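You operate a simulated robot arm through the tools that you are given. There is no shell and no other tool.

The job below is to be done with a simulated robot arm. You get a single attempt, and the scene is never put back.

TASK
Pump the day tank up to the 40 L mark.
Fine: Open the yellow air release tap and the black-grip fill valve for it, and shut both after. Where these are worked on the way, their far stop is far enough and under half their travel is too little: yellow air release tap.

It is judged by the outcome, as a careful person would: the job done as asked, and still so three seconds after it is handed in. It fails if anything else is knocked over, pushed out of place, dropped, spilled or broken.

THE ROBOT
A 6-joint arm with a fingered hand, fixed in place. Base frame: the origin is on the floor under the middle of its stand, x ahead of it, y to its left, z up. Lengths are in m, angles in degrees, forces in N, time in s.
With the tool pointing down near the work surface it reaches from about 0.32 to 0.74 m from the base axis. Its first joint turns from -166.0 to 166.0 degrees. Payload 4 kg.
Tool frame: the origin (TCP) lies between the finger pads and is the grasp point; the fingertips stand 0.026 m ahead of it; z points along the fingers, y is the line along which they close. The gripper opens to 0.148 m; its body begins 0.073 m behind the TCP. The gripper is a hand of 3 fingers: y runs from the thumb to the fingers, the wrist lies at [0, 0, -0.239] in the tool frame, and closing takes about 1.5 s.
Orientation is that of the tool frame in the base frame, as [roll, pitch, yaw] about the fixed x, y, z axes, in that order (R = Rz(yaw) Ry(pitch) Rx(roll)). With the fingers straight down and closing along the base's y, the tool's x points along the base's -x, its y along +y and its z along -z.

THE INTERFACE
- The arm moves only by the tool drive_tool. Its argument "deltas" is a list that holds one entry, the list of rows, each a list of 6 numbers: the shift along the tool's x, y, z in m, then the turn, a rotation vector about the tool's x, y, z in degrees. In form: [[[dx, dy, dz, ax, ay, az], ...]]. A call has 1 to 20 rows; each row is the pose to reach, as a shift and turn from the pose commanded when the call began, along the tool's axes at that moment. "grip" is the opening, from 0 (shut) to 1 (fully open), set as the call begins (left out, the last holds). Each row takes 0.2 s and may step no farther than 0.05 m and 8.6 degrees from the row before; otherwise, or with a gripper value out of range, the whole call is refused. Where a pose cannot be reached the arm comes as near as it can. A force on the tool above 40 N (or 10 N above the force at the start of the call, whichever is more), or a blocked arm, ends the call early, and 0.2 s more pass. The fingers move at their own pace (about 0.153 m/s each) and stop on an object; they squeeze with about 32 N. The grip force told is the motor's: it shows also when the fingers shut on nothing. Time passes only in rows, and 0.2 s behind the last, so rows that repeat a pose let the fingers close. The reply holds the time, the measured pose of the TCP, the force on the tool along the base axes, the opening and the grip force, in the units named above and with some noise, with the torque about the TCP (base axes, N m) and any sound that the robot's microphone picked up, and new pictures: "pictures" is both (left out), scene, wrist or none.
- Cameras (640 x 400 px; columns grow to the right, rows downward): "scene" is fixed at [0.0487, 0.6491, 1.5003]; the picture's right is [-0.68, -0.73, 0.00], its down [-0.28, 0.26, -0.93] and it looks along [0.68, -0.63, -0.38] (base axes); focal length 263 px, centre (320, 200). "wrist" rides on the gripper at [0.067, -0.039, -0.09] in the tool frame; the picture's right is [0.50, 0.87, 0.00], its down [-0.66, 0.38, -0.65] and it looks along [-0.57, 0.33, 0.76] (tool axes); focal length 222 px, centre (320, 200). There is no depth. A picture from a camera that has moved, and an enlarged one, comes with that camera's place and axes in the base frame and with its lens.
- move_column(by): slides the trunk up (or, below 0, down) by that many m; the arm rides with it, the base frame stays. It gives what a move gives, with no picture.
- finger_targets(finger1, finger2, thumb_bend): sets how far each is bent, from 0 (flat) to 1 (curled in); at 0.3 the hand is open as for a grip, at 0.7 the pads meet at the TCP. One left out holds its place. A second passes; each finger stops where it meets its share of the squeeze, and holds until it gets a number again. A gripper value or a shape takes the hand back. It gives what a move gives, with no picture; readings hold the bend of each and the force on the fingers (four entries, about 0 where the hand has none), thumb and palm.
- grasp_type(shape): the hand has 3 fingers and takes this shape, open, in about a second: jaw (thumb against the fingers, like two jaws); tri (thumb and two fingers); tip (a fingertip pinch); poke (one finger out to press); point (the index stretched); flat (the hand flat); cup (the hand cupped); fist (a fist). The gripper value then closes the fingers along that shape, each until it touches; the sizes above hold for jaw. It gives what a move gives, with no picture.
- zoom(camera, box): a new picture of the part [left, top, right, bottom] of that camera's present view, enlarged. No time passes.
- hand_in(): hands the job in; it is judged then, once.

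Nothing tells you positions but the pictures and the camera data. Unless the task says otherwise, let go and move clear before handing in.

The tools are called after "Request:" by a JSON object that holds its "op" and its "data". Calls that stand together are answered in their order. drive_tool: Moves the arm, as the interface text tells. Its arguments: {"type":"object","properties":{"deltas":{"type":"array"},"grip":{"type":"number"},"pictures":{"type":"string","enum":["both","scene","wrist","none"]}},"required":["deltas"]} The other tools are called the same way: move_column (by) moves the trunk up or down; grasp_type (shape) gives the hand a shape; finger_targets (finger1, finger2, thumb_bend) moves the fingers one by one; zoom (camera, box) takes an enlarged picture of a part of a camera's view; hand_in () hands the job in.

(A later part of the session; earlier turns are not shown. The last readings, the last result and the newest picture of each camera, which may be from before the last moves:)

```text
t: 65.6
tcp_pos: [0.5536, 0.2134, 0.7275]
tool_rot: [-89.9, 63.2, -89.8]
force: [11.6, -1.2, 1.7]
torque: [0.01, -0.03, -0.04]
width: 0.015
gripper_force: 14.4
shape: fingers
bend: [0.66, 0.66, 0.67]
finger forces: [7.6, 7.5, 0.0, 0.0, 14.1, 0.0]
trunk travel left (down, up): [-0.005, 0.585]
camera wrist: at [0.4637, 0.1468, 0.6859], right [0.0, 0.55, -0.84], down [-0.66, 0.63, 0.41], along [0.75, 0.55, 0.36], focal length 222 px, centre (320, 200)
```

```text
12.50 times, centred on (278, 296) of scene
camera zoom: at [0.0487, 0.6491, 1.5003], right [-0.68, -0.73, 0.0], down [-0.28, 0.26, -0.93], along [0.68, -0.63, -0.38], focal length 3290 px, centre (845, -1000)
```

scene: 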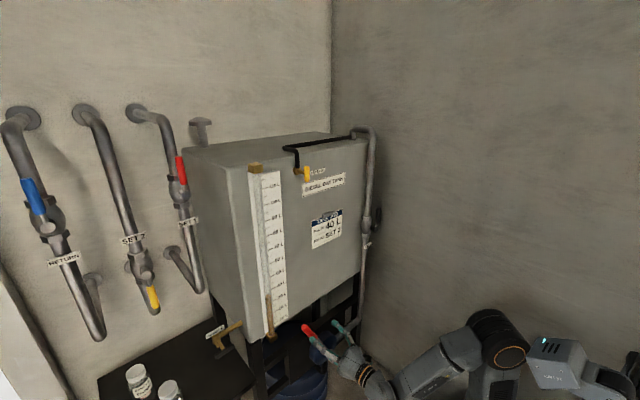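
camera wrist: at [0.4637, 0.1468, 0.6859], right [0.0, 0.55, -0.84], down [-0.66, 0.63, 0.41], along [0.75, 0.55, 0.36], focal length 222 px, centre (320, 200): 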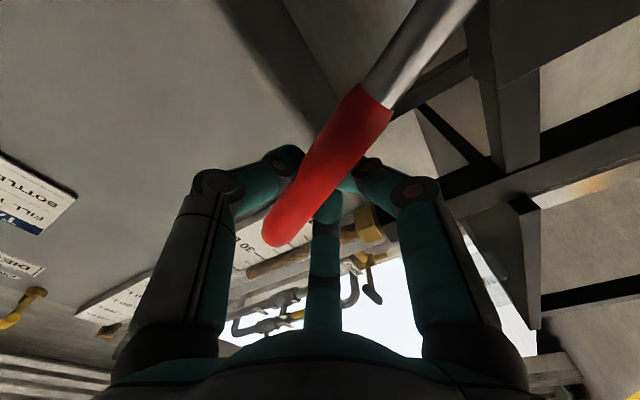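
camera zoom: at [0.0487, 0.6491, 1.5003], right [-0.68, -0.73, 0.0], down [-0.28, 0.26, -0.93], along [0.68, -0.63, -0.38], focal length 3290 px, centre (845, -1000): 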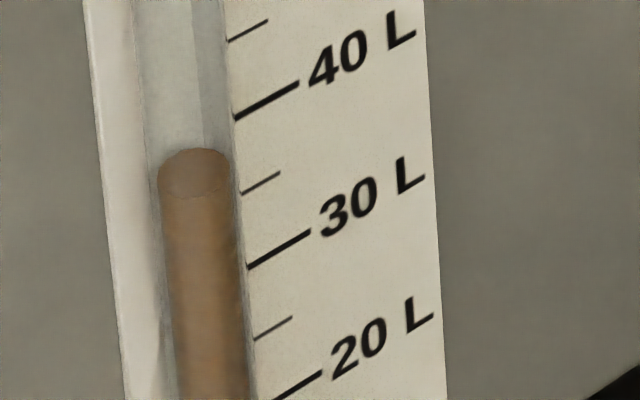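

About 38.2–38.5 L now by this oblique view. One more double stroke, then I'll sight the gauge level-on to remove parallax.

Request:
{"op": "drive_tool", "data": {"deltas": [[[0.0013, -0.0257, 0, 0, 0, 6], [0.0054, -0.0511, 0, 0, 0, 12], [0.012, -0.076, 0, 0, 0, 18], [0.0213, -0.1001, 0, 0, 0, 24], [0.033, -0.123, 0, 0, 0, 30], [0.047, -0.1446, 0, 0, 0, 36], [0.0632, -0.1646, 0, 0, 0, 42], [0.0814, -0.1828, 0, 0, 0, 48], [0.1014, -0.199, 0, 0, 0, 54], [0.1014, -0.199, 0, 0, 0, 54], [0.0814, -0.1828, 0, 0, 0, 48], [0.0632, -0.1646, 0, 0, 0, 42], [0.047, -0.1446, 0, 0, 0, 36], [0.033, -0.123, 0, 0, 0, 30], [0.0213, -0.1001, 0, 0, 0, 24], [0.012, -0.076, 0, 0, 0, 18], [0.0054, -0.0511, 0, 0, 0, 12], [0.0013, -0.0257, 0, 0, 0, 6], [0, 0, 0, 0, 0, 0], [0, 0, 0, 0, 0, 0]]], "pictures": "none"}}

Request:
{"op": "zoom", "data": {"camera": "scene", "box": [260, 280, 296, 312]}}

Request:
{"op": "zoom", "data": {"camera": "wrist", "box": [210, 210, 310, 300]}}

Request:
{"op": "zoom", "data": {"camera": "scene", "box": [240, 150, 310, 345]}}

```text
t: 69.8
tcp_pos: [0.5539, 0.2117, 0.7295]
tool_rot: [-89.9, 63.2, -89.9]
force: [11.6, -3.1, -1.7]
torque: [0.04, 0.05, -0.06]
width: 0.0142
gripper_force: 14.8
shape: fingers
bend: [0.67, 0.71, 0.66]
finger forces: [7.7, 7.5, 0.1, 0.0, 14.2, 0.0]
trunk travel left (down, up): [-0.005, 0.585]
```

```text
12.50 times, centred on (278, 296) of scene
camera zoom: at [0.0487, 0.6491, 1.5003], right [-0.68, -0.73, 0.0], down [-0.28, 0.26, -0.93], along [0.68, -0.63, -0.38], focal length 3290 px, centre (845, -1000)
```

zoom: 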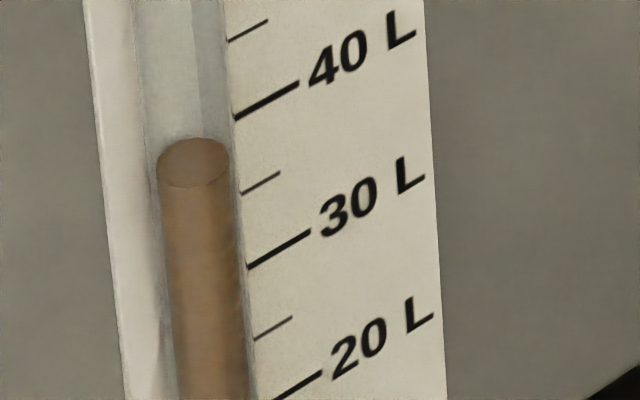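

```text
4.44 times, centred on (260, 255) of wrist
camera zoom: at [0.464, 0.1454, 0.687], right [0.0, 0.55, -0.84], down [-0.66, 0.63, 0.41], along [0.75, 0.55, 0.36], focal length 987 px, centre (587, -44)
```

zoom: 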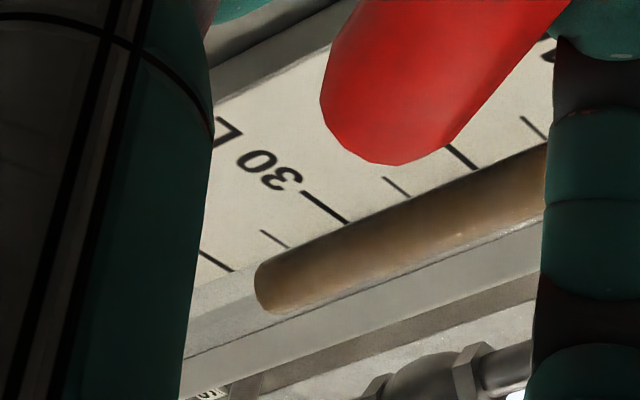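

```text
2.05 times, centred on (275, 248) of scene
camera zoom: at [0.0487, 0.6491, 1.5003], right [-0.68, -0.73, 0.0], down [-0.28, 0.26, -0.93], along [0.68, -0.63, -0.38], focal length 540 px, centre (412, 103)
```

zoom: 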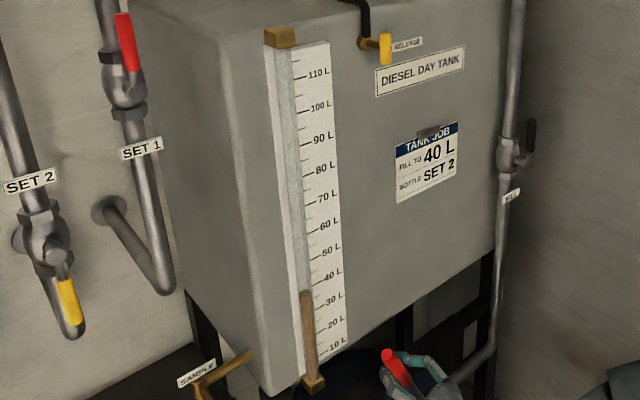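

Combining the view from above (reads ≈38.55) and from below (≈39.9) with the parallax of the tube, the true level is about 39.1 L. One more double stroke should give about 39.8 L.

Request:
{"op": "drive_tool", "data": {"deltas": [[[0.0013, -0.0257, 0, 0, 0, 6], [0.0054, -0.0511, 0, 0, 0, 12], [0.012, -0.076, 0, 0, 0, 18], [0.0213, -0.1001, 0, 0, 0, 24], [0.033, -0.123, 0, 0, 0, 30], [0.047, -0.1446, 0, 0, 0, 36], [0.0632, -0.1646, 0, 0, 0, 42], [0.0814, -0.1828, 0, 0, 0, 48], [0.1014, -0.199, 0, 0, 0, 54], [0.1014, -0.199, 0, 0, 0, 54], [0.0814, -0.1828, 0, 0, 0, 48], [0.0632, -0.1646, 0, 0, 0, 42], [0.047, -0.1446, 0, 0, 0, 36], [0.033, -0.123, 0, 0, 0, 30], [0.0213, -0.1001, 0, 0, 0, 24], [0.012, -0.076, 0, 0, 0, 18], [0.0054, -0.0511, 0, 0, 0, 12], [0.0013, -0.0257, 0, 0, 0, 6], [0, 0, 0, 0, 0, 0], [0, 0, 0, 0, 0, 0]]], "pictures": "none"}}

Request:
{"op": "zoom", "data": {"camera": "scene", "box": [260, 280, 296, 312]}}

Request:
{"op": "zoom", "data": {"camera": "wrist", "box": [210, 220, 290, 300]}}

```text
t: 74.0
tcp_pos: [0.5544, 0.2126, 0.727]
tool_rot: [-89.7, 63.2, -89.6]
force: [11.8, 0.7, 3.2]
torque: [-0.01, -0.08, -0.04]
width: 0.0143
gripper_force: 14.4
shape: fingers
bend: [0.71, 0.71, 0.66]
finger forces: [8.2, 7.4, 0.0, 0.1, 14.5, 0.0]
trunk travel left (down, up): [-0.005, 0.585]
```

```text
12.50 times, centred on (278, 296) of scene
camera zoom: at [0.0487, 0.6491, 1.5003], right [-0.68, -0.73, 0.0], down [-0.28, 0.26, -0.93], along [0.68, -0.63, -0.38], focal length 3290 px, centre (845, -1000)
```

zoom: 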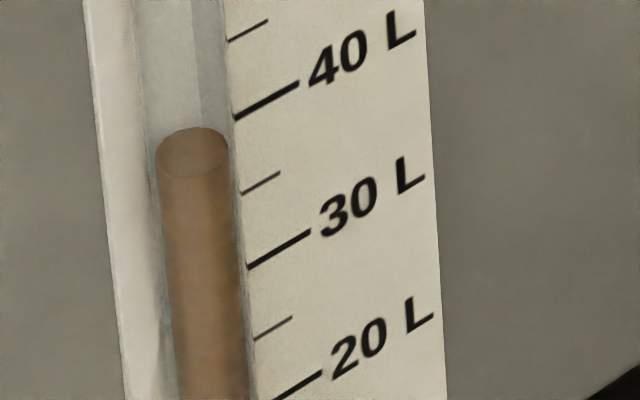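

```text
5.00 times, centred on (250, 260) of wrist
camera zoom: at [0.4639, 0.1462, 0.6853], right [0.0, 0.55, -0.84], down [-0.66, 0.63, 0.41], along [0.75, 0.55, 0.36], focal length 1111 px, centre (670, -100)
```

zoom: 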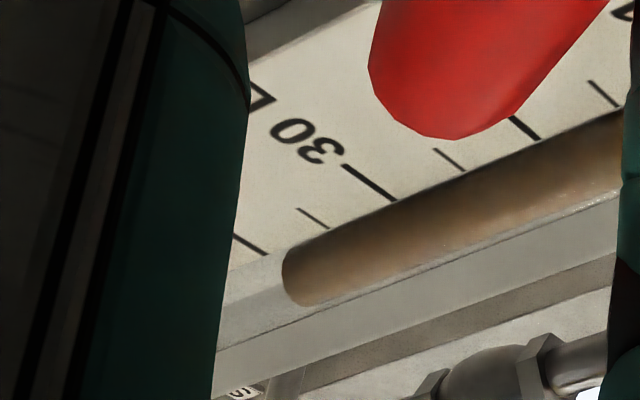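

The level is now around 39.7 L by this estimate. I'll let go of the lever and bring the wrist camera to the height of the 40 L mark for a parallax-free reading before any last partial stroke.

Request:
{"op": "finger_targets", "data": {"finger1": 0.42, "finger2": 0.42, "thumb_bend": 0.42}}

Request:
{"op": "drive_tool", "data": {"deltas": [[[0, 0, -0.012, 0, 0, 0], [0, 0, -0.024, 0, 0, 0], [0, 0, -0.036, 0, 0, 0], [0, 0, -0.05, 0, 0, 0], [0, 0, -0.062, 0, 0, 0], [0, 0, -0.062, 0, 0, 0]]], "pictures": "scene"}}

Request:
{"op": "zoom", "data": {"camera": "scene", "box": [260, 280, 420, 380]}}

```text
t: 75.0
tcp_pos: [0.5555, 0.2117, 0.7276]
tool_rot: [-89.8, 63.3, -89.7]
force: [0.0, 0.8, -1.0]
torque: [-0.04, 0.0, -0.02]
width: 0.0878
gripper_force: 0.0
shape: fingers
bend: [0.42, 0.42, 0.42]
finger forces: [0.0, 0.0, 0.0, 0.0, 0.0, 0.1]
trunk travel left (down, up): [-0.005, 0.585]
```

```text
t: 76.4
tcp_pos: [0.4917, 0.2111, 0.7278]
tool_rot: [-89.8, 63.2, -89.7]
force: [0.7, -0.1, 0.7]
torque: [0.01, 0.01, 0.02]
width: 0.0881
gripper_force: 0.0
shape: fingers
bend: [0.42, 0.42, 0.42]
finger forces: [0.0, 0.0, 0.0, 0.0, 0.0, 0.0]
trunk travel left (down, up): [-0.005, 0.585]
```

scene: 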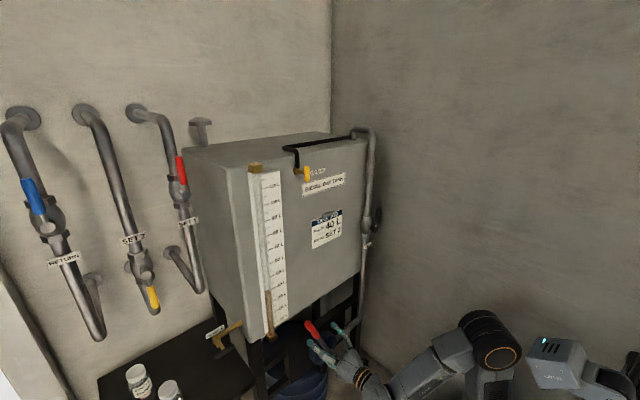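

```text
4.00 times, centred on (340, 330) of scene
camera zoom: at [0.0487, 0.6491, 1.5003], right [-0.68, -0.73, 0.0], down [-0.28, 0.26, -0.93], along [0.68, -0.63, -0.38], focal length 1053 px, centre (240, -320)
```

zoom: 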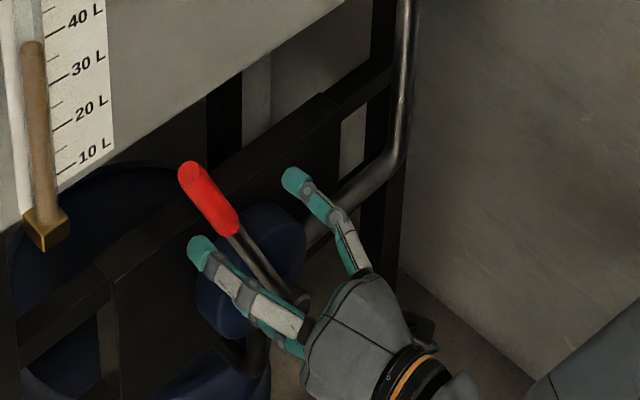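

The lever stays where I left it. Raising the trunk 0.2 m, then rolling the hand so the camera looks level at the gauge.

Request:
{"op": "move_column", "data": {"by": 0.2}}

Request:
{"op": "drive_tool", "data": {"deltas": [[[0, 0, 0, 0, 0, -8.3], [0, 0, 0, 0, 0, -16.6], [0, 0, 0, 0, 0, -24.9], [0, 0, 0, 0, 0, -33.2], [0, 0, 0, 0, 0, -33.2]]], "pictures": "wrist"}}

Request:
{"op": "zoom", "data": {"camera": "wrist", "box": [260, 140, 400, 240]}}

```text
t: 78.6
tcp_pos: [0.4928, 0.2105, 0.9285]
tool_rot: [-89.8, 63.3, -89.7]
force: [0.2, -0.2, 0.7]
torque: [0.01, 0.0, 0.01]
width: 0.0881
gripper_force: 0.1
shape: fingers
bend: [0.42, 0.42, 0.42]
finger forces: [0.1, 0.0, 0.0, 0.1, 0.1, 0.0]
trunk travel left (down, up): [-0.205, 0.385]
```

```text
t: 79.8
tcp_pos: [0.4923, 0.2105, 0.9282]
tool_rot: [-89.8, 30.0, -89.7]
force: [-0.8, 0.2, -0.7]
torque: [0.0, 0.03, -0.02]
width: 0.088
gripper_force: 0.2
shape: fingers
bend: [0.42, 0.42, 0.42]
finger forces: [0.0, 0.1, 0.1, 0.0, 0.1, 0.0]
trunk travel left (down, up): [-0.205, 0.385]
camera wrist: at [0.4012, 0.1322, 0.929], right [0.0, 0.0, -1.0], down [-0.66, 0.76, 0.0], along [0.76, 0.66, 0.0], focal length 222 px, centre (320, 200)
```

wrist: 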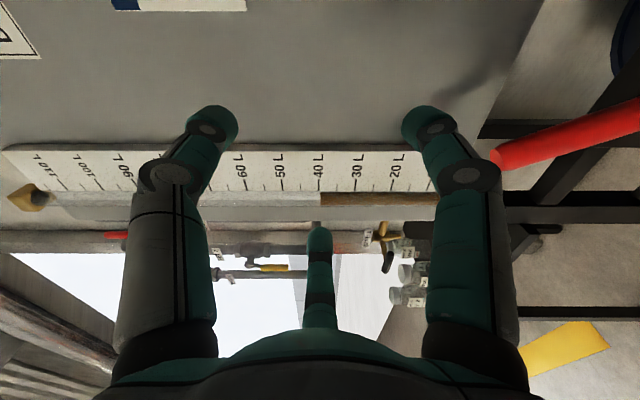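

```text
4.00 times, centred on (330, 190) of wrist
camera zoom: at [0.4012, 0.1322, 0.929], right [0.0, 0.0, -1.0], down [-0.66, 0.76, 0.0], along [0.76, 0.66, 0.0], focal length 888 px, centre (280, 240)
```

zoom: 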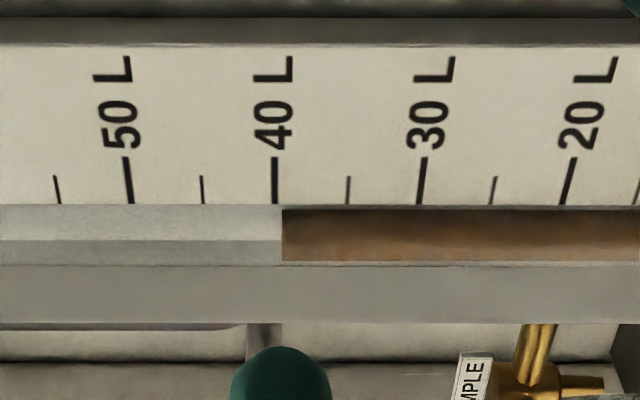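

This level-on view is excellent: the level is just short of the 40 L tick. I'll zoom in more to quantify.

Request:
{"op": "zoom", "data": {"camera": "wrist", "box": [300, 160, 370, 210]}}

```text
8.00 times, centred on (335, 185) of wrist
camera zoom: at [0.4012, 0.1322, 0.929], right [0.0, 0.0, -1.0], down [-0.66, 0.76, 0.0], along [0.76, 0.66, 0.0], focal length 1777 px, centre (200, 320)
```

zoom: 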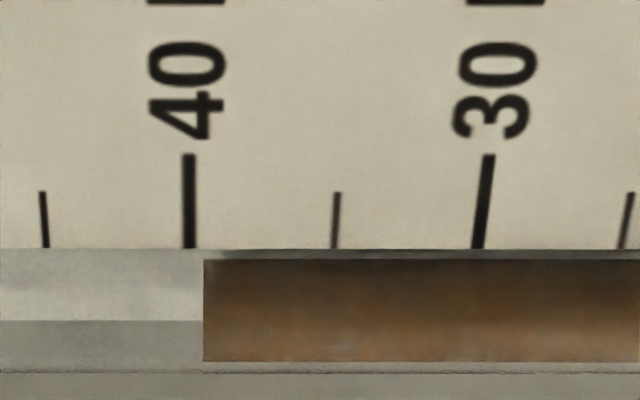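

The level is 39.5 L: half a litre short. I'll return to the lever, re-grip, and add about 79° of stroke (≈0.5 L).

Request:
{"op": "drive_tool", "data": {"deltas": [[[0, 0, 0, 0, 0, 8.3], [0, 0, 0, 0, 0, 16.6], [0, 0, 0, 0, 0, 24.9], [0, 0, 0, 0, 0, 33.2], [0, 0, 0, 0, 0, 33.2]]], "pictures": "none"}}

Request:
{"op": "move_column", "data": {"by": -0.2}}

Request:
{"op": "drive_tool", "data": {"deltas": [[[0, 0, 0.012, 0, 0, 0], [0, 0, 0.024, 0, 0, 0], [0, 0, 0.036, 0, 0, 0], [0, 0, 0.05, 0, 0, 0], [0, 0, 0.06, 0, 0, 0], [0, 0, 0.06, 0, 0, 0]]], "pictures": "wrist"}}

```text
t: 81.0
tcp_pos: [0.4918, 0.2103, 0.9287]
tool_rot: [-89.7, 63.4, -89.7]
force: [0.2, 0.2, 0.0]
torque: [0.03, -0.04, -0.02]
width: 0.0881
gripper_force: 0.0
shape: fingers
bend: [0.42, 0.42, 0.42]
finger forces: [0.0, 0.0, 0.1, 0.0, 0.0, 0.1]
trunk travel left (down, up): [-0.205, 0.385]
```

```text
t: 83.2
tcp_pos: [0.4916, 0.2121, 0.7281]
tool_rot: [-89.9, 63.3, -89.7]
force: [0.1, -0.9, 0.5]
torque: [-0.01, 0.0, 0.01]
width: 0.0882
gripper_force: 0.0
shape: fingers
bend: [0.42, 0.42, 0.42]
finger forces: [0.0, 0.0, 0.0, 0.1, 0.0, 0.0]
trunk travel left (down, up): [-0.005, 0.585]
```

```text
t: 84.6
tcp_pos: [0.5519, 0.2113, 0.7279]
tool_rot: [-89.9, 63.2, -89.7]
force: [0.4, -0.2, -0.1]
torque: [-0.03, 0.02, 0.0]
width: 0.0881
gripper_force: 0.0
shape: fingers
bend: [0.42, 0.42, 0.42]
finger forces: [0.0, 0.1, 0.0, 0.0, 0.0, 0.0]
trunk travel left (down, up): [-0.005, 0.585]
camera wrist: at [0.4617, 0.1452, 0.6851], right [0.0, 0.55, -0.84], down [-0.66, 0.63, 0.41], along [0.75, 0.55, 0.36], focal length 222 px, centre (320, 200)
```

wrist: 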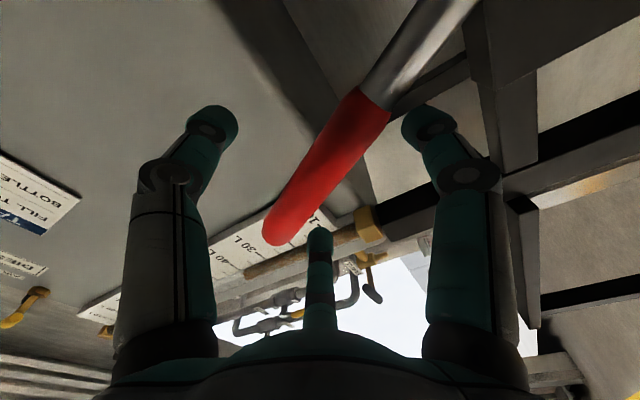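

Lined up as before. Closing and making the stroke: 54° over and 25° back.

Request:
{"op": "finger_targets", "data": {"finger1": 0.75, "finger2": 0.75, "thumb_bend": 0.75}}

Request:
{"op": "drive_tool", "data": {"deltas": [[[0.0013, -0.0257, 0, 0, 0, 6], [0.0054, -0.0511, 0, 0, 0, 12], [0.012, -0.076, 0, 0, 0, 18], [0.0213, -0.1001, 0, 0, 0, 24], [0.033, -0.123, 0, 0, 0, 30], [0.047, -0.1446, 0, 0, 0, 36], [0.0632, -0.1646, 0, 0, 0, 42], [0.0814, -0.1828, 0, 0, 0, 48], [0.1014, -0.199, 0, 0, 0, 54], [0.1014, -0.199, 0, 0, 0, 54], [0.0814, -0.1828, 0, 0, 0, 48], [0.0632, -0.1646, 0, 0, 0, 42], [0.047, -0.1446, 0, 0, 0, 36], [0.0308, -0.1193, 0, 0, 0, 29], [0.0308, -0.1193, 0, 0, 0, 29]]], "pictures": "none"}}

Request:
{"op": "zoom", "data": {"camera": "scene", "box": [260, 280, 296, 312]}}

Request:
{"op": "zoom", "data": {"camera": "scene", "box": [260, 280, 420, 380]}}

```text
t: 85.6
tcp_pos: [0.5511, 0.211, 0.7271]
tool_rot: [-89.9, 63.3, -89.8]
force: [17.3, 0.8, 1.3]
torque: [-0.03, -0.02, 0.0]
width: 0.0162
gripper_force: 16.2
shape: fingers
bend: [0.64, 0.64, 0.66]
finger forces: [8.9, 8.6, 0.0, 0.1, 14.5, 0.0]
trunk travel left (down, up): [-0.005, 0.585]
```

```text
t: 88.8
tcp_pos: [0.5524, 0.0916, 0.7538]
tool_rot: [89.0, 87.9, 89.1]
force: [16.8, -3.8, 0.5]
torque: [0.0, 0.01, -0.04]
width: 0.0166
gripper_force: 15.7
shape: fingers
bend: [0.65, 0.65, 0.66]
finger forces: [7.9, 7.5, 0.1, 0.0, 15.8, 0.0]
trunk travel left (down, up): [-0.005, 0.585]
```

```text
12.50 times, centred on (278, 296) of scene
camera zoom: at [0.0487, 0.6491, 1.5003], right [-0.68, -0.73, 0.0], down [-0.28, 0.26, -0.93], along [0.68, -0.63, -0.38], focal length 3290 px, centre (845, -1000)
```

zoom: 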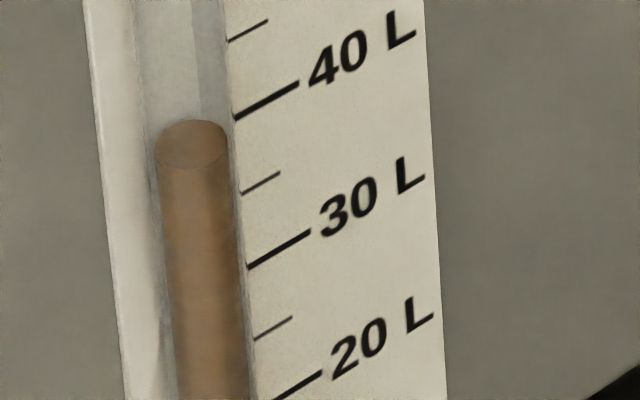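

```text
4.00 times, centred on (340, 330) of scene
camera zoom: at [0.0487, 0.6491, 1.5003], right [-0.68, -0.73, 0.0], down [-0.28, 0.26, -0.93], along [0.68, -0.63, -0.38], focal length 1053 px, centre (240, -320)
```

zoom: 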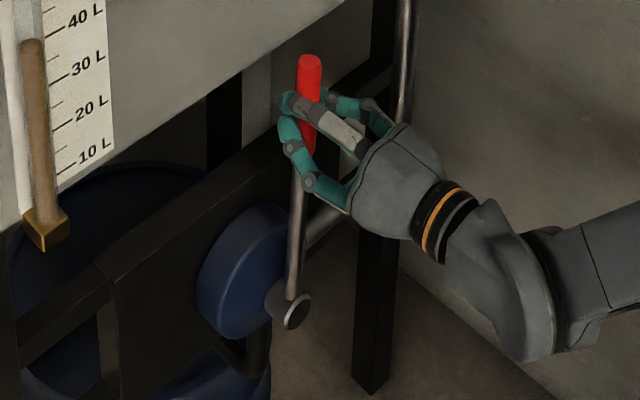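

By pixel change that is about 40.0 L. I'll release the lever, back off, and confirm with the level-on view.

Request:
{"op": "finger_targets", "data": {"finger1": 0.42, "finger2": 0.42, "thumb_bend": 0.42}}

Request:
{"op": "drive_tool", "data": {"deltas": [[[0, 0, -0.012, 0, 0, 0], [0, 0, -0.024, 0, 0, 0], [0, 0, -0.036, 0, 0, 0], [0, 0, -0.05, 0, 0, 0], [0, 0, -0.06, 0, 0, 0], [0, 0, -0.06, 0, 0, 0]]], "pictures": "none"}}

Request:
{"op": "zoom", "data": {"camera": "scene", "box": [260, 280, 420, 380]}}

```text
t: 89.8
tcp_pos: [0.5502, 0.0919, 0.7533]
tool_rot: [88.1, 87.7, 88.2]
force: [0.2, -0.4, -0.3]
torque: [-0.03, 0.02, -0.03]
width: 0.0879
gripper_force: 0.0
shape: fingers
bend: [0.42, 0.42, 0.42]
finger forces: [0.1, 0.0, 0.0, 0.0, 0.0, 0.0]
trunk travel left (down, up): [-0.005, 0.585]
```

```text
t: 91.2
tcp_pos: [0.4966, 0.0928, 0.7565]
tool_rot: [90.6, 87.8, 90.7]
force: [1.1, 0.2, -0.6]
torque: [-0.02, -0.03, -0.02]
width: 0.088
gripper_force: 0.1
shape: fingers
bend: [0.42, 0.42, 0.42]
finger forces: [0.1, 0.0, 0.1, 0.0, 0.0, 0.0]
out of reach, approached as far as the arm can: row 5, 6
trunk travel left (down, up): [-0.005, 0.585]
```

```text
4.00 times, centred on (340, 330) of scene
camera zoom: at [0.0487, 0.6491, 1.5003], right [-0.68, -0.73, 0.0], down [-0.28, 0.26, -0.93], along [0.68, -0.63, -0.38], focal length 1053 px, centre (240, -320)
```

zoom: 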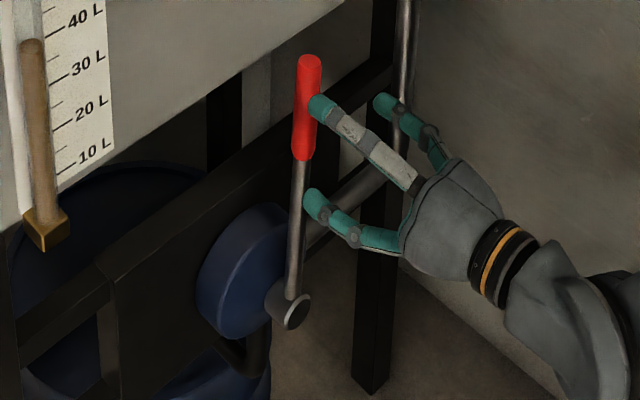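

The lever stays put. Raising the trunk and moving to the sighting pose again.

Request:
{"op": "move_column", "data": {"by": 0.172}}

Request:
{"op": "drive_tool", "data": {"deltas": [[[0.0006, 0.0148, 0, 0, 0, -7.8], [0.0011, 0.0295, 0, 0, 0, -15.6], [0.0017, 0.0443, 0, 0, 0, -23.4], [0.0022, 0.059, 0, 0, 0, -31.1], [0.0028, 0.0738, -0.002, 0, 0, -38.9], [0.0034, 0.0885, -0.003, 0, 0, -46.7], [0.0039, 0.1033, -0.004, 0, 0, -54.4], [0.0045, 0.118, -0.004, 0, 0, -62.2], [0.0045, 0.118, -0.004, 0, 0, -62.2]]], "pictures": "wrist"}}

Request:
{"op": "zoom", "data": {"camera": "wrist", "box": [300, 160, 370, 210]}}

```text
t: 93.1
tcp_pos: [0.4957, 0.0932, 0.9284]
tool_rot: [90.3, 87.7, 90.4]
force: [0.3, -0.3, -0.4]
torque: [-0.01, -0.04, 0.06]
width: 0.0881
gripper_force: 0.0
shape: fingers
bend: [0.42, 0.42, 0.42]
finger forces: [0.0, 0.0, 0.1, 0.1, 0.0, 0.0]
trunk travel left (down, up): [-0.177, 0.413]
```

```text
t: 95.1
tcp_pos: [0.492, 0.211, 0.9303]
tool_rot: [-89.9, 30.0, -90.0]
force: [-0.2, -0.7, 0.7]
torque: [0.01, -0.01, 0.03]
width: 0.0879
gripper_force: 0.0
shape: fingers
bend: [0.42, 0.42, 0.42]
finger forces: [0.1, 0.0, 0.1, 0.1, 0.0, 0.0]
trunk travel left (down, up): [-0.177, 0.413]
camera wrist: at [0.4013, 0.1313, 0.9304], right [0.0, 0.0, -1.0], down [-0.66, 0.76, 0.0], along [0.76, 0.66, 0.0], focal length 222 px, centre (320, 200)
```

wrist: 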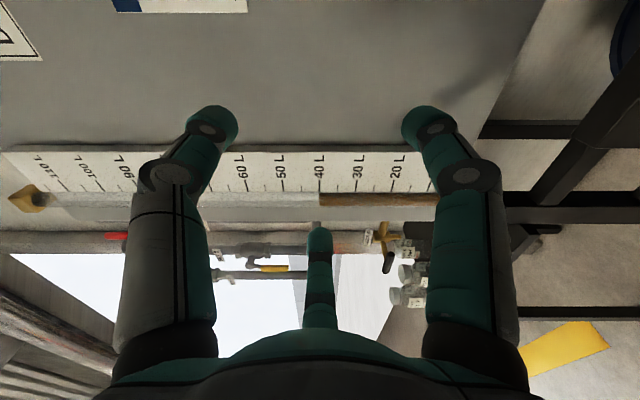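

```text
8.00 times, centred on (335, 185) of wrist
camera zoom: at [0.4013, 0.1313, 0.9304], right [0.0, 0.0, -1.0], down [-0.66, 0.76, 0.0], along [0.76, 0.66, 0.0], focal length 1777 px, centre (200, 320)
```

zoom: 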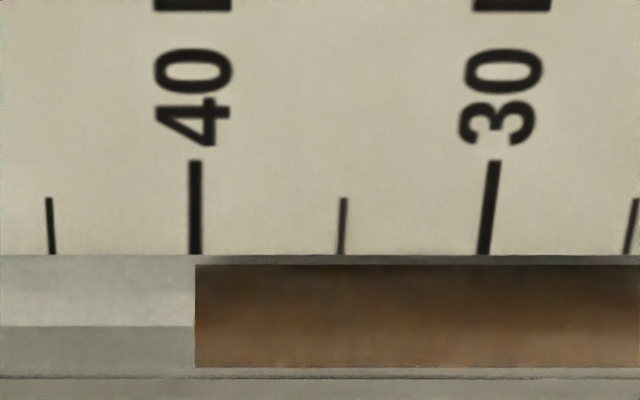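

The level sits exactly on the 40 L tick. Now to shut the fill valve: I'll move to in front of its upright lever with the hand un-rolled, closing sideways on it.

Request:
{"op": "drive_tool", "data": {"deltas": [[[0.0226, -0.0286, -0.002, 0, 0, 6], [0.0452, -0.0573, -0.004, 0, 0, 12], [0.0678, -0.0859, -0.004, 0, 0, 18], [0.0904, -0.1146, -0.004, 0, 0, 24], [0.1131, -0.1432, -0.004, 0, 0, 30], [0.1357, -0.1718, -0.004, 0, 0, 36], [0.1583, -0.2005, -0.004, 0, 0, 42], [0.1809, -0.2291, -0.004, 0, 0, 48], [0.2035, -0.2578, -0.004, 0, 0, 54], [0.2261, -0.2864, -0.004, 0, 0, 60], [0.2261, -0.2864, -0.004, 0, 0, 60]]], "pictures": "both"}}

Request:
{"op": "zoom", "data": {"camera": "wrist", "box": [200, 40, 440, 190]}}

Request:
{"op": "zoom", "data": {"camera": "scene", "box": [330, 190, 430, 260]}}

```text
t: 97.5
tcp_pos: [0.4854, -0.1267, 1.0658]
tool_rot: [97.9, 89.9, 98.0]
force: [0.4, 0.8, 0.4]
torque: [0.04, 0.01, 0.04]
width: 0.0883
gripper_force: 0.0
shape: fingers
bend: [0.42, 0.42, 0.42]
finger forces: [0.0, 0.0, 0.0, 0.1, 0.1, 0.0]
trunk travel left (down, up): [-0.177, 0.413]
camera wrist: at [0.3954, -0.1665, 0.9982], right [0.0, 0.87, -0.5], down [-0.65, 0.38, 0.66], along [0.76, 0.33, 0.57], focal length 222 px, centre (320, 200)
```

scene: 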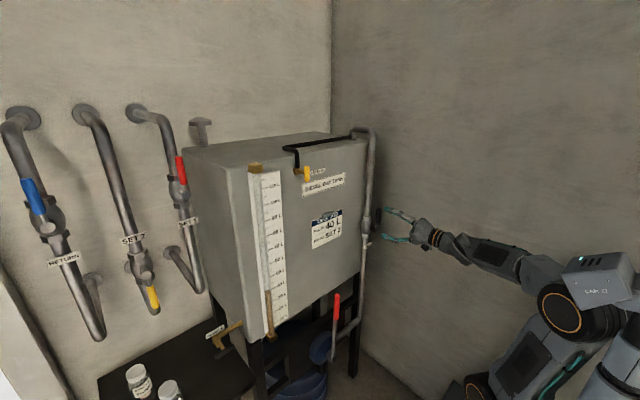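
wrist: 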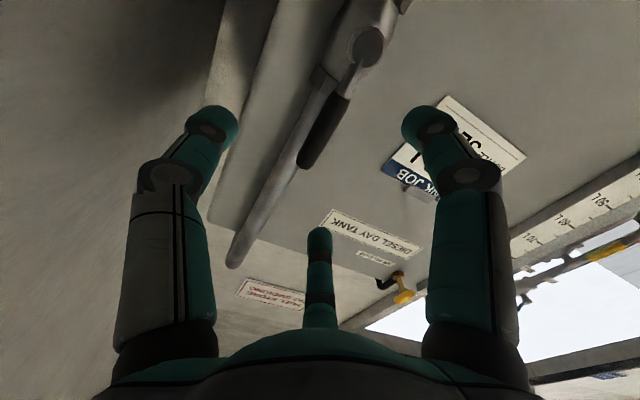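

```text
2.67 times, centred on (320, 115) of wrist
camera zoom: at [0.3954, -0.1665, 0.9982], right [0.0, 0.87, -0.5], down [-0.65, 0.38, 0.66], along [0.76, 0.33, 0.57], focal length 592 px, centre (320, 427)
```

zoom: 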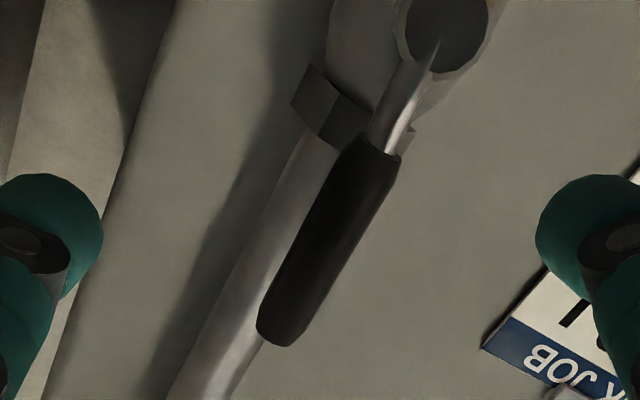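

```text
5.71 times, centred on (380, 225) of scene
camera zoom: at [0.0487, 0.6491, 1.5003], right [-0.68, -0.73, 0.0], down [-0.28, 0.26, -0.93], along [0.68, -0.63, -0.38], focal length 1504 px, centre (-23, 57)
```

zoom: 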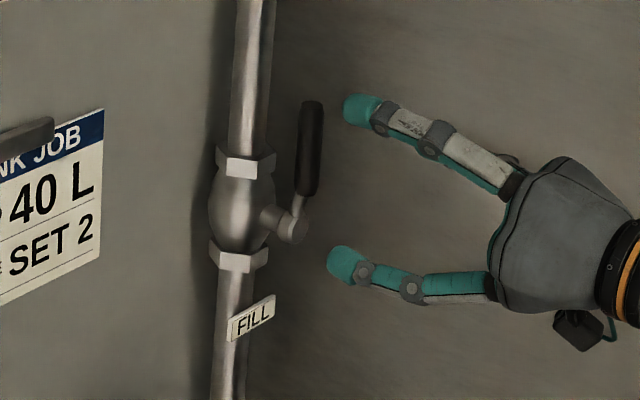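

The lever stands upright at y≈−0.129, grip from z≈1.031 to 1.094. I'll advance around it and close.

Request:
{"op": "drive_tool", "data": {"deltas": [[[0.001, -0.001, 0.014, 0, 0, 0], [0.001, -0.001, 0.028, 0, 0, 0], [0.001, -0.001, 0.042, 0, 0, 0], [0.001, -0.001, 0.0565, 0, 0, 0], [0.001, -0.001, 0.0565, 0, 0, 0]]], "pictures": "none"}}

Request:
{"op": "finger_targets", "data": {"finger1": 0.75, "finger2": 0.75, "thumb_bend": 0.75}}

Request:
{"op": "zoom", "data": {"camera": "wrist", "box": [180, 60, 460, 240]}}

```text
t: 98.7
tcp_pos: [0.5436, -0.1299, 1.064]
tool_rot: [98.7, 89.9, 99.0]
force: [0.3, 0.2, -0.1]
torque: [0.03, -0.01, 0.01]
width: 0.088
gripper_force: 0.0
shape: fingers
bend: [0.42, 0.42, 0.42]
finger forces: [0.0, 0.1, 0.0, 0.0, 0.0, 0.0]
trunk travel left (down, up): [-0.177, 0.413]
```

```text
t: 99.7
tcp_pos: [0.5445, -0.1292, 1.0636]
tool_rot: [-27.3, 90.0, -27.2]
force: [7.9, 4.7, 1.2]
torque: [-0.03, -0.01, 0.07]
width: 0.0129
gripper_force: 14.2
shape: fingers
bend: [0.64, 0.64, 0.68]
finger forces: [8.1, 8.1, 0.0, 0.0, 11.2, 0.0]
trunk travel left (down, up): [-0.177, 0.413]
```

```text
2.22 times, centred on (320, 150) of wrist
camera zoom: at [0.4537, -0.1684, 0.9965], right [0.0, 0.87, -0.5], down [-0.65, 0.38, 0.66], along [0.76, 0.33, 0.57], focal length 494 px, centre (320, 311)
```

zoom: 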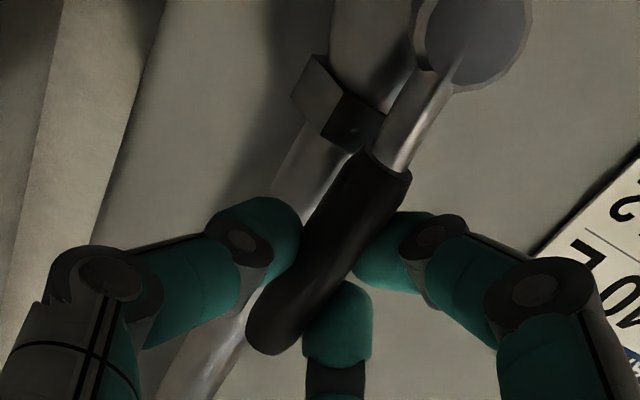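

Firm grip. Swinging the lever down toward closed, first 40°.

Request:
{"op": "drive_tool", "data": {"deltas": [[[0.0006, 0.0089, 0, 0, 0, -8], [0.0025, 0.0176, 0, 0, 0, -16], [0.0055, 0.026, 0, 0, 0, -24], [0.0097, 0.0339, 0, 0, 0, -32], [0.015, 0.0411, 0, 0, 0, -40], [0.015, 0.0411, 0, 0, 0, -40]]], "pictures": "none"}}

Request:
{"op": "zoom", "data": {"camera": "wrist", "box": [180, 60, 460, 240]}}

```text
t: 101.1
tcp_pos: [0.5444, -0.0895, 1.0492]
tool_rot: [-90.0, 50.0, -89.9]
force: [3.0, 0.6, 1.1]
torque: [0.02, -0.02, -0.04]
width: 0.0125
gripper_force: 13.5
shape: fingers
bend: [0.72, 0.72, 0.68]
finger forces: [6.7, 6.9, 0.0, 0.0, 13.8, 0.0]
trunk travel left (down, up): [-0.177, 0.413]
```

```text
2.22 times, centred on (320, 150) of wrist
camera zoom: at [0.4541, -0.1626, 1.0221], right [0.0, 0.34, -0.94], down [-0.65, 0.71, 0.26], along [0.76, 0.62, 0.22], focal length 494 px, centre (320, 311)
```

zoom: 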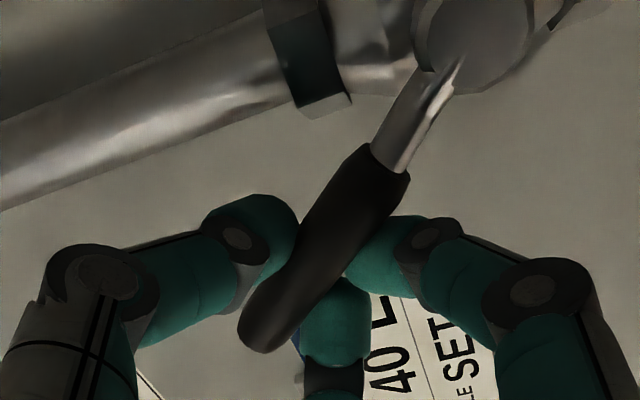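

The lever follows. Continuing to horizontal, a touch past to seat it on the closed stop.

Request:
{"op": "drive_tool", "data": {"deltas": [[[0.0006, 0.0089, 0, 0, 0, -8], [0.0025, 0.0176, 0, 0, 0, -16], [0.0055, 0.026, 0, 0, 0, -24], [0.0097, 0.0339, 0, 0, 0, -32], [0.015, 0.0411, 0, 0, 0, -40], [0.0212, 0.0476, 0, 0, 0, -48], [0.0246, 0.0504, 0, 0, 0, -52], [0.0272, 0.0523, 0, 0, 0, -55], [0.0272, 0.0523, 0, 0, 0, -55]]], "pictures": "none"}}

Request:
{"op": "zoom", "data": {"camera": "wrist", "box": [180, 60, 460, 240]}}

Request:
{"op": "zoom", "data": {"camera": "scene", "box": [330, 190, 430, 260]}}

```text
t: 103.1
tcp_pos: [0.5446, -0.0661, 0.9946]
tool_rot: [-89.9, -5.0, -89.8]
force: [1.1, -5.4, 9.7]
torque: [0.09, -0.26, -0.13]
width: 0.0125
gripper_force: 13.7
shape: fingers
bend: [0.72, 0.72, 0.67]
finger forces: [5.5, 4.9, 0.0, 0.0, 17.7, 0.0]
trunk travel left (down, up): [-0.177, 0.413]
```

```text
2.22 times, centred on (320, 150) of wrist
camera zoom: at [0.4536, -0.1307, 1.0393], right [0.0, -0.57, -0.82], down [-0.65, 0.62, -0.44], along [0.76, 0.54, -0.37], focal length 494 px, centre (320, 311)
```

zoom: 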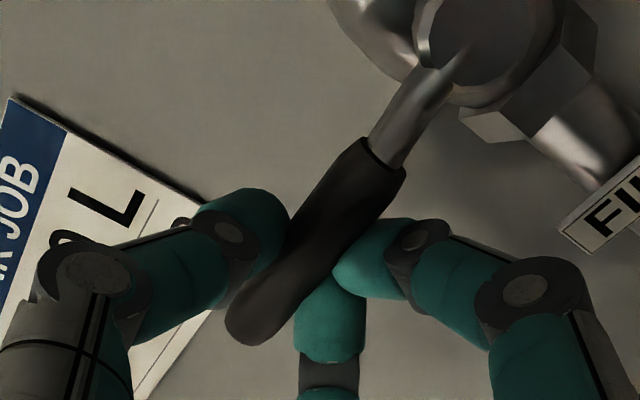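

```text
5.71 times, centred on (380, 225) of scene
camera zoom: at [0.0487, 0.6491, 1.5003], right [-0.68, -0.73, 0.0], down [-0.28, 0.26, -0.93], along [0.68, -0.63, -0.38], focal length 1504 px, centre (-23, 57)
```

zoom: 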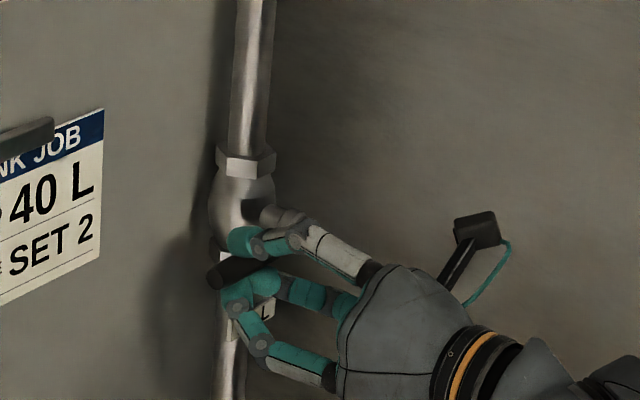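

The lever is horizontal and pressing against its closed stop. Releasing and backing off, then checking.

Request:
{"op": "finger_targets", "data": {"finger1": 0.42, "finger2": 0.42, "thumb_bend": 0.42}}

Request:
{"op": "drive_tool", "data": {"deltas": [[[0, 0, -0.012, 0, 0, 0], [0, 0, -0.024, 0, 0, 0], [0, 0, -0.036, 0, 0, 0], [0, 0, -0.05, 0, 0, 0], [0, 0, -0.055, 0, 0, 0], [0, 0, -0.055, 0, 0, 0]]], "pictures": "both"}}

Request:
{"op": "zoom", "data": {"camera": "scene", "box": [330, 190, 430, 260]}}

Request:
{"op": "zoom", "data": {"camera": "wrist", "box": [200, 40, 440, 190]}}

```text
t: 104.1
tcp_pos: [0.5445, -0.0658, 0.9933]
tool_rot: [-90.0, -4.9, -89.9]
force: [-0.3, 1.1, -0.5]
torque: [0.02, 0.02, 0.02]
width: 0.0877
gripper_force: 0.2
shape: fingers
bend: [0.42, 0.42, 0.42]
finger forces: [0.0, 0.0, 0.1, 0.1, 0.0, 0.0]
trunk travel left (down, up): [-0.177, 0.413]
```

```text
t: 105.5
tcp_pos: [0.4899, -0.0655, 0.993]
tool_rot: [-90.0, -5.1, -89.9]
force: [0.6, 0.1, -0.2]
torque: [0.04, -0.03, 0.01]
width: 0.0881
gripper_force: 0.1
shape: fingers
bend: [0.42, 0.42, 0.42]
finger forces: [0.0, 0.1, 0.0, 0.0, 0.0, 0.0]
trunk travel left (down, up): [-0.177, 0.413]
camera wrist: at [0.3995, -0.1304, 1.0386], right [0.0, -0.57, -0.82], down [-0.66, 0.62, -0.43], along [0.76, 0.54, -0.37], focal length 222 px, centre (320, 200)
```

scene: 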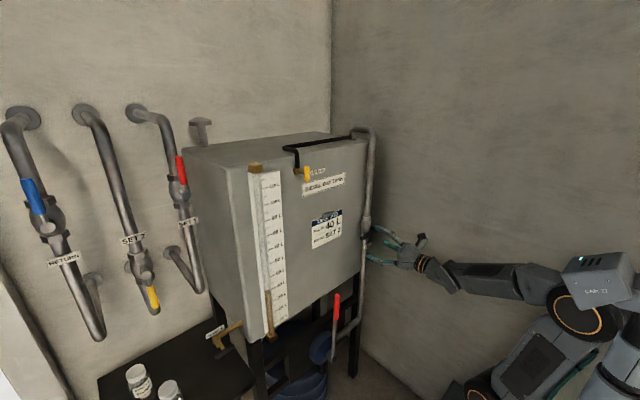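
wrist: 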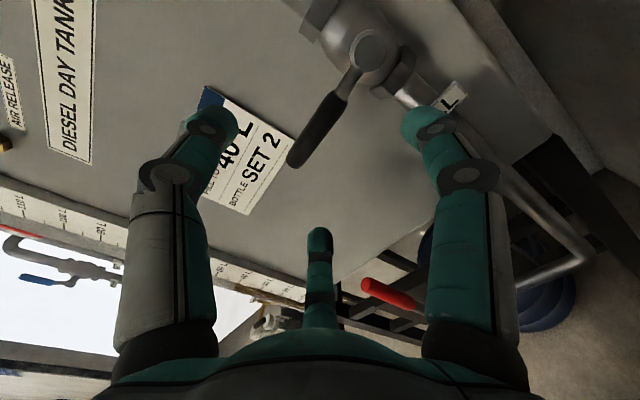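

```text
5.71 times, centred on (380, 225) of scene
camera zoom: at [0.0487, 0.6491, 1.5003], right [-0.68, -0.73, 0.0], down [-0.28, 0.26, -0.93], along [0.68, -0.63, -0.38], focal length 1504 px, centre (-23, 57)
```

zoom: 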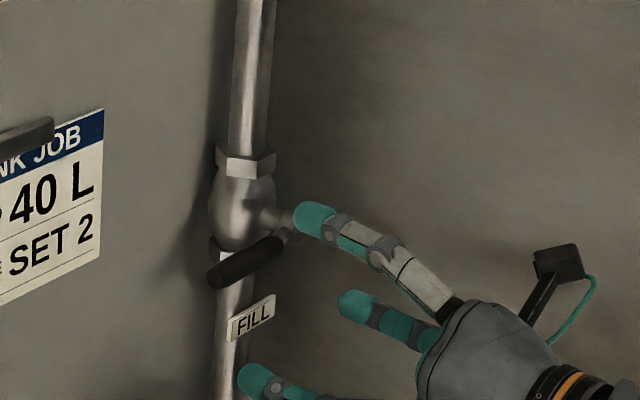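

```text
2.67 times, centred on (320, 115) of wrist
camera zoom: at [0.3995, -0.1304, 1.0386], right [0.0, -0.57, -0.82], down [-0.66, 0.62, -0.43], along [0.76, 0.54, -0.37], focal length 592 px, centre (320, 427)
```

zoom: 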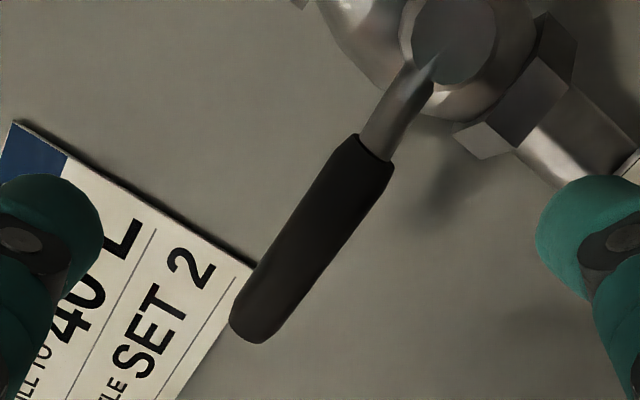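

The fill lever is back exactly where it started (closed). Now to the yellow tap: raise the trunk and move in front of it with the hand turned for the now-vertical bar.

Request:
{"op": "move_column", "data": {"by": 0.228}}

Request:
{"op": "drive_tool", "data": {"deltas": [[[-0.0207, -0.0073, 0, 0, 0, 7.92], [-0.0415, -0.0147, 0, 0, 0, 15.83], [-0.0622, -0.022, 0, 0, 0, 23.75], [-0.0829, -0.0293, 0, 0, 0, 31.67], [-0.1037, -0.0367, 0, 0, 0, 39.58], [-0.1244, -0.044, 0, 0, 0, 47.5], [-0.1451, -0.0513, 0, 0, 0, 55.42], [-0.1659, -0.0587, 0, 0, 0, 63.33], [-0.1866, -0.066, 0, 0, 0, 71.25], [-0.2073, -0.0733, 0, 0, 0, 79.17], [-0.2281, -0.0807, 0, 0, 0, 87.08], [-0.2488, -0.088, 0, 0, 0, 95], [-0.2488, -0.088, 0, 0, 0, 95]]], "pictures": "both"}}

Request:
{"op": "zoom", "data": {"camera": "wrist", "box": [200, 60, 440, 210]}}

Request:
{"op": "zoom", "data": {"camera": "scene", "box": [270, 140, 350, 200]}}

```text
t: 107.9
tcp_pos: [0.4901, -0.0661, 1.2217]
tool_rot: [-90.0, -4.9, -89.9]
force: [-0.6, -0.3, 0.8]
torque: [-0.04, 0.0, 0.0]
width: 0.088
gripper_force: 0.1
shape: fingers
bend: [0.42, 0.42, 0.42]
finger forces: [0.0, 0.0, 0.0, 0.0, 0.0, 0.0]
trunk travel left (down, up): [-0.405, 0.185]
```

```text
t: 110.7
tcp_pos: [0.4903, 0.1895, 1.2901]
tool_rot: [101.1, 89.8, 101.1]
force: [0.4, 1.1, -0.2]
torque: [0.01, -0.03, 0.0]
width: 0.0881
gripper_force: 0.0
shape: fingers
bend: [0.42, 0.42, 0.42]
finger forces: [0.0, 0.0, 0.0, 0.0, 0.1, 0.0]
trunk travel left (down, up): [-0.405, 0.185]
camera wrist: at [0.3994, 0.1504, 1.2217], right [0.0, 0.87, -0.5], down [-0.65, 0.38, 0.66], along [0.76, 0.33, 0.57], focal length 222 px, centre (320, 200)
```

scene: 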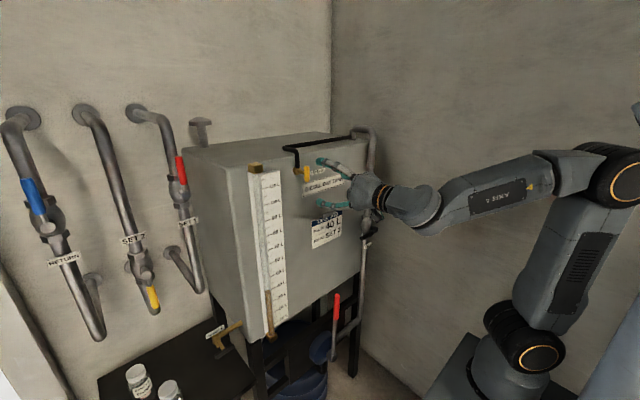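
wrist: 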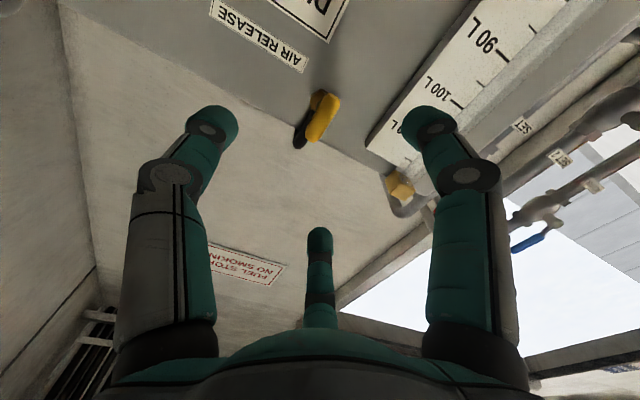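

```text
2.67 times, centred on (320, 135) of wrist
camera zoom: at [0.3994, 0.1504, 1.2217], right [0.0, 0.87, -0.5], down [-0.65, 0.38, 0.66], along [0.76, 0.33, 0.57], focal length 592 px, centre (320, 373)
```

zoom: 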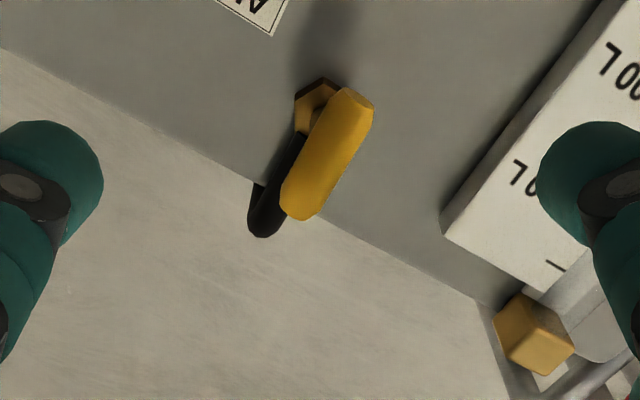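

```text
6.67 times, centred on (310, 170) of scene
camera zoom: at [0.0487, 0.6491, 1.5003], right [-0.68, -0.73, 0.0], down [-0.28, 0.26, -0.93], along [0.68, -0.63, -0.38], focal length 1755 px, centre (387, 400)
```

zoom: 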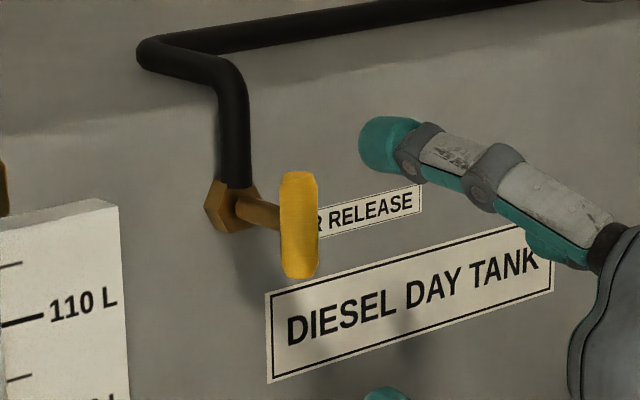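

Lined up with the vertical bar. Narrowing the fingers, advancing, and gripping.

Request:
{"op": "finger_targets", "data": {"finger1": 0.48, "finger2": 0.48, "thumb_bend": 0.48}}

Request:
{"op": "drive_tool", "data": {"deltas": [[[0.001, 0, 0.02, 0, 0, 0], [0.002, 0.0005, 0.04, 0, 0, 0], [0.0025, 0.0005, 0.058, 0, 0, 0], [0.0025, 0.0005, 0.074, 0, 0, 0], [0.0025, 0.0005, 0.088, 0, 0, 0], [0.0025, 0.0005, 0.088, 0, 0, 0]]], "pictures": "none"}}

Request:
{"op": "finger_targets", "data": {"finger1": 0.75, "finger2": 0.75, "thumb_bend": 0.75}}

Request:
{"op": "zoom", "data": {"camera": "wrist", "box": [180, 60, 460, 240]}}

```text
t: 111.7
tcp_pos: [0.4891, 0.1883, 1.2892]
tool_rot: [100.5, 89.8, 100.6]
force: [0.2, 0.7, 0.4]
torque: [0.01, 0.0, 0.02]
width: 0.0694
gripper_force: 0.0
shape: fingers
bend: [0.48, 0.48, 0.48]
finger forces: [0.0, 0.1, 0.1, 0.0, 0.1, 0.0]
trunk travel left (down, up): [-0.405, 0.185]
```

```text
t: 113.1
tcp_pos: [0.5777, 0.1896, 1.2859]
tool_rot: [107.7, 89.9, 107.9]
force: [0.3, 0.7, 0.6]
torque: [-0.02, 0.02, 0.0]
width: 0.0694
gripper_force: 0.1
shape: fingers
bend: [0.48, 0.48, 0.48]
finger forces: [0.1, 0.0, 0.0, 0.0, 0.0, 0.1]
trunk travel left (down, up): [-0.405, 0.185]
```

```text
t: 114.1
tcp_pos: [0.578, 0.1913, 1.2855]
tool_rot: [127.5, 90.0, 127.5]
force: [1.9, 3.6, 1.0]
torque: [-0.02, -0.02, 0.07]
width: 0.0102
gripper_force: 12.4
shape: fingers
bend: [0.72, 0.72, 0.68]
finger forces: [6.9, 7.0, 0.1, 0.0, 10.4, 0.0]
trunk travel left (down, up): [-0.405, 0.185]
```

```text
2.22 times, centred on (320, 150) of wrist
camera zoom: at [0.4873, 0.152, 1.2184], right [0.0, 0.87, -0.5], down [-0.65, 0.38, 0.66], along [0.76, 0.33, 0.57], focal length 494 px, centre (320, 311)
```

zoom: 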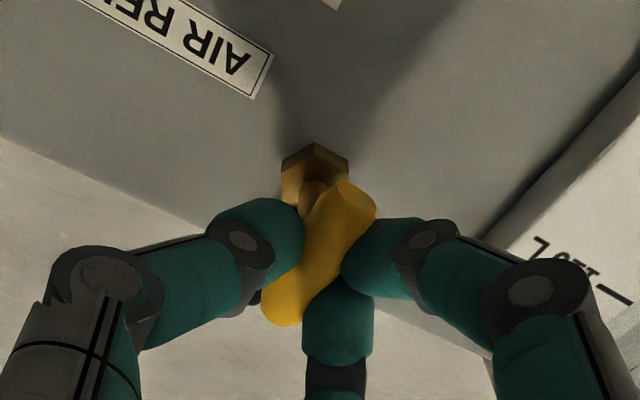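

Bar gripped. Turning it clockwise back toward closed, first 48°.

Request:
{"op": "drive_tool", "data": {"deltas": [[[0, 0, 0, 0, 0, 8], [0, 0, 0, 0, 0, 16], [0, 0, 0, 0, 0, 24], [0, 0, 0, 0, 0, 32], [0, 0, 0, 0, 0, 40], [0, 0, 0, 0, 0, 48], [0, 0, 0, 0, 0, 48]]], "pictures": "none"}}

Request:
{"op": "zoom", "data": {"camera": "wrist", "box": [180, 60, 460, 240]}}

```text
t: 115.7
tcp_pos: [0.5787, 0.1903, 1.2859]
tool_rot: [89.9, 41.8, 90.0]
force: [1.9, 6.1, 6.9]
torque: [-0.04, -0.14, 0.09]
width: 0.0098
gripper_force: 12.5
shape: fingers
bend: [0.72, 0.72, 0.68]
finger forces: [9.0, 8.7, 0.0, 0.0, 8.0, 0.1]
trunk travel left (down, up): [-0.405, 0.185]
```

```text
2.22 times, centred on (320, 150) of wrist
camera zoom: at [0.4873, 0.2145, 1.212], right [0.0, 0.95, 0.31], down [-0.65, -0.24, 0.72], along [0.76, -0.2, 0.62], focal length 494 px, centre (320, 311)
```

zoom: 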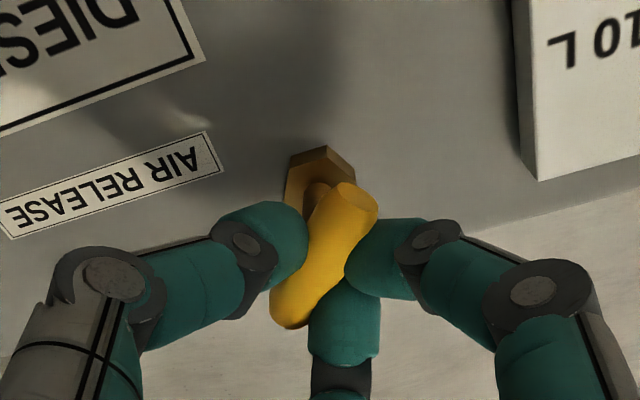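

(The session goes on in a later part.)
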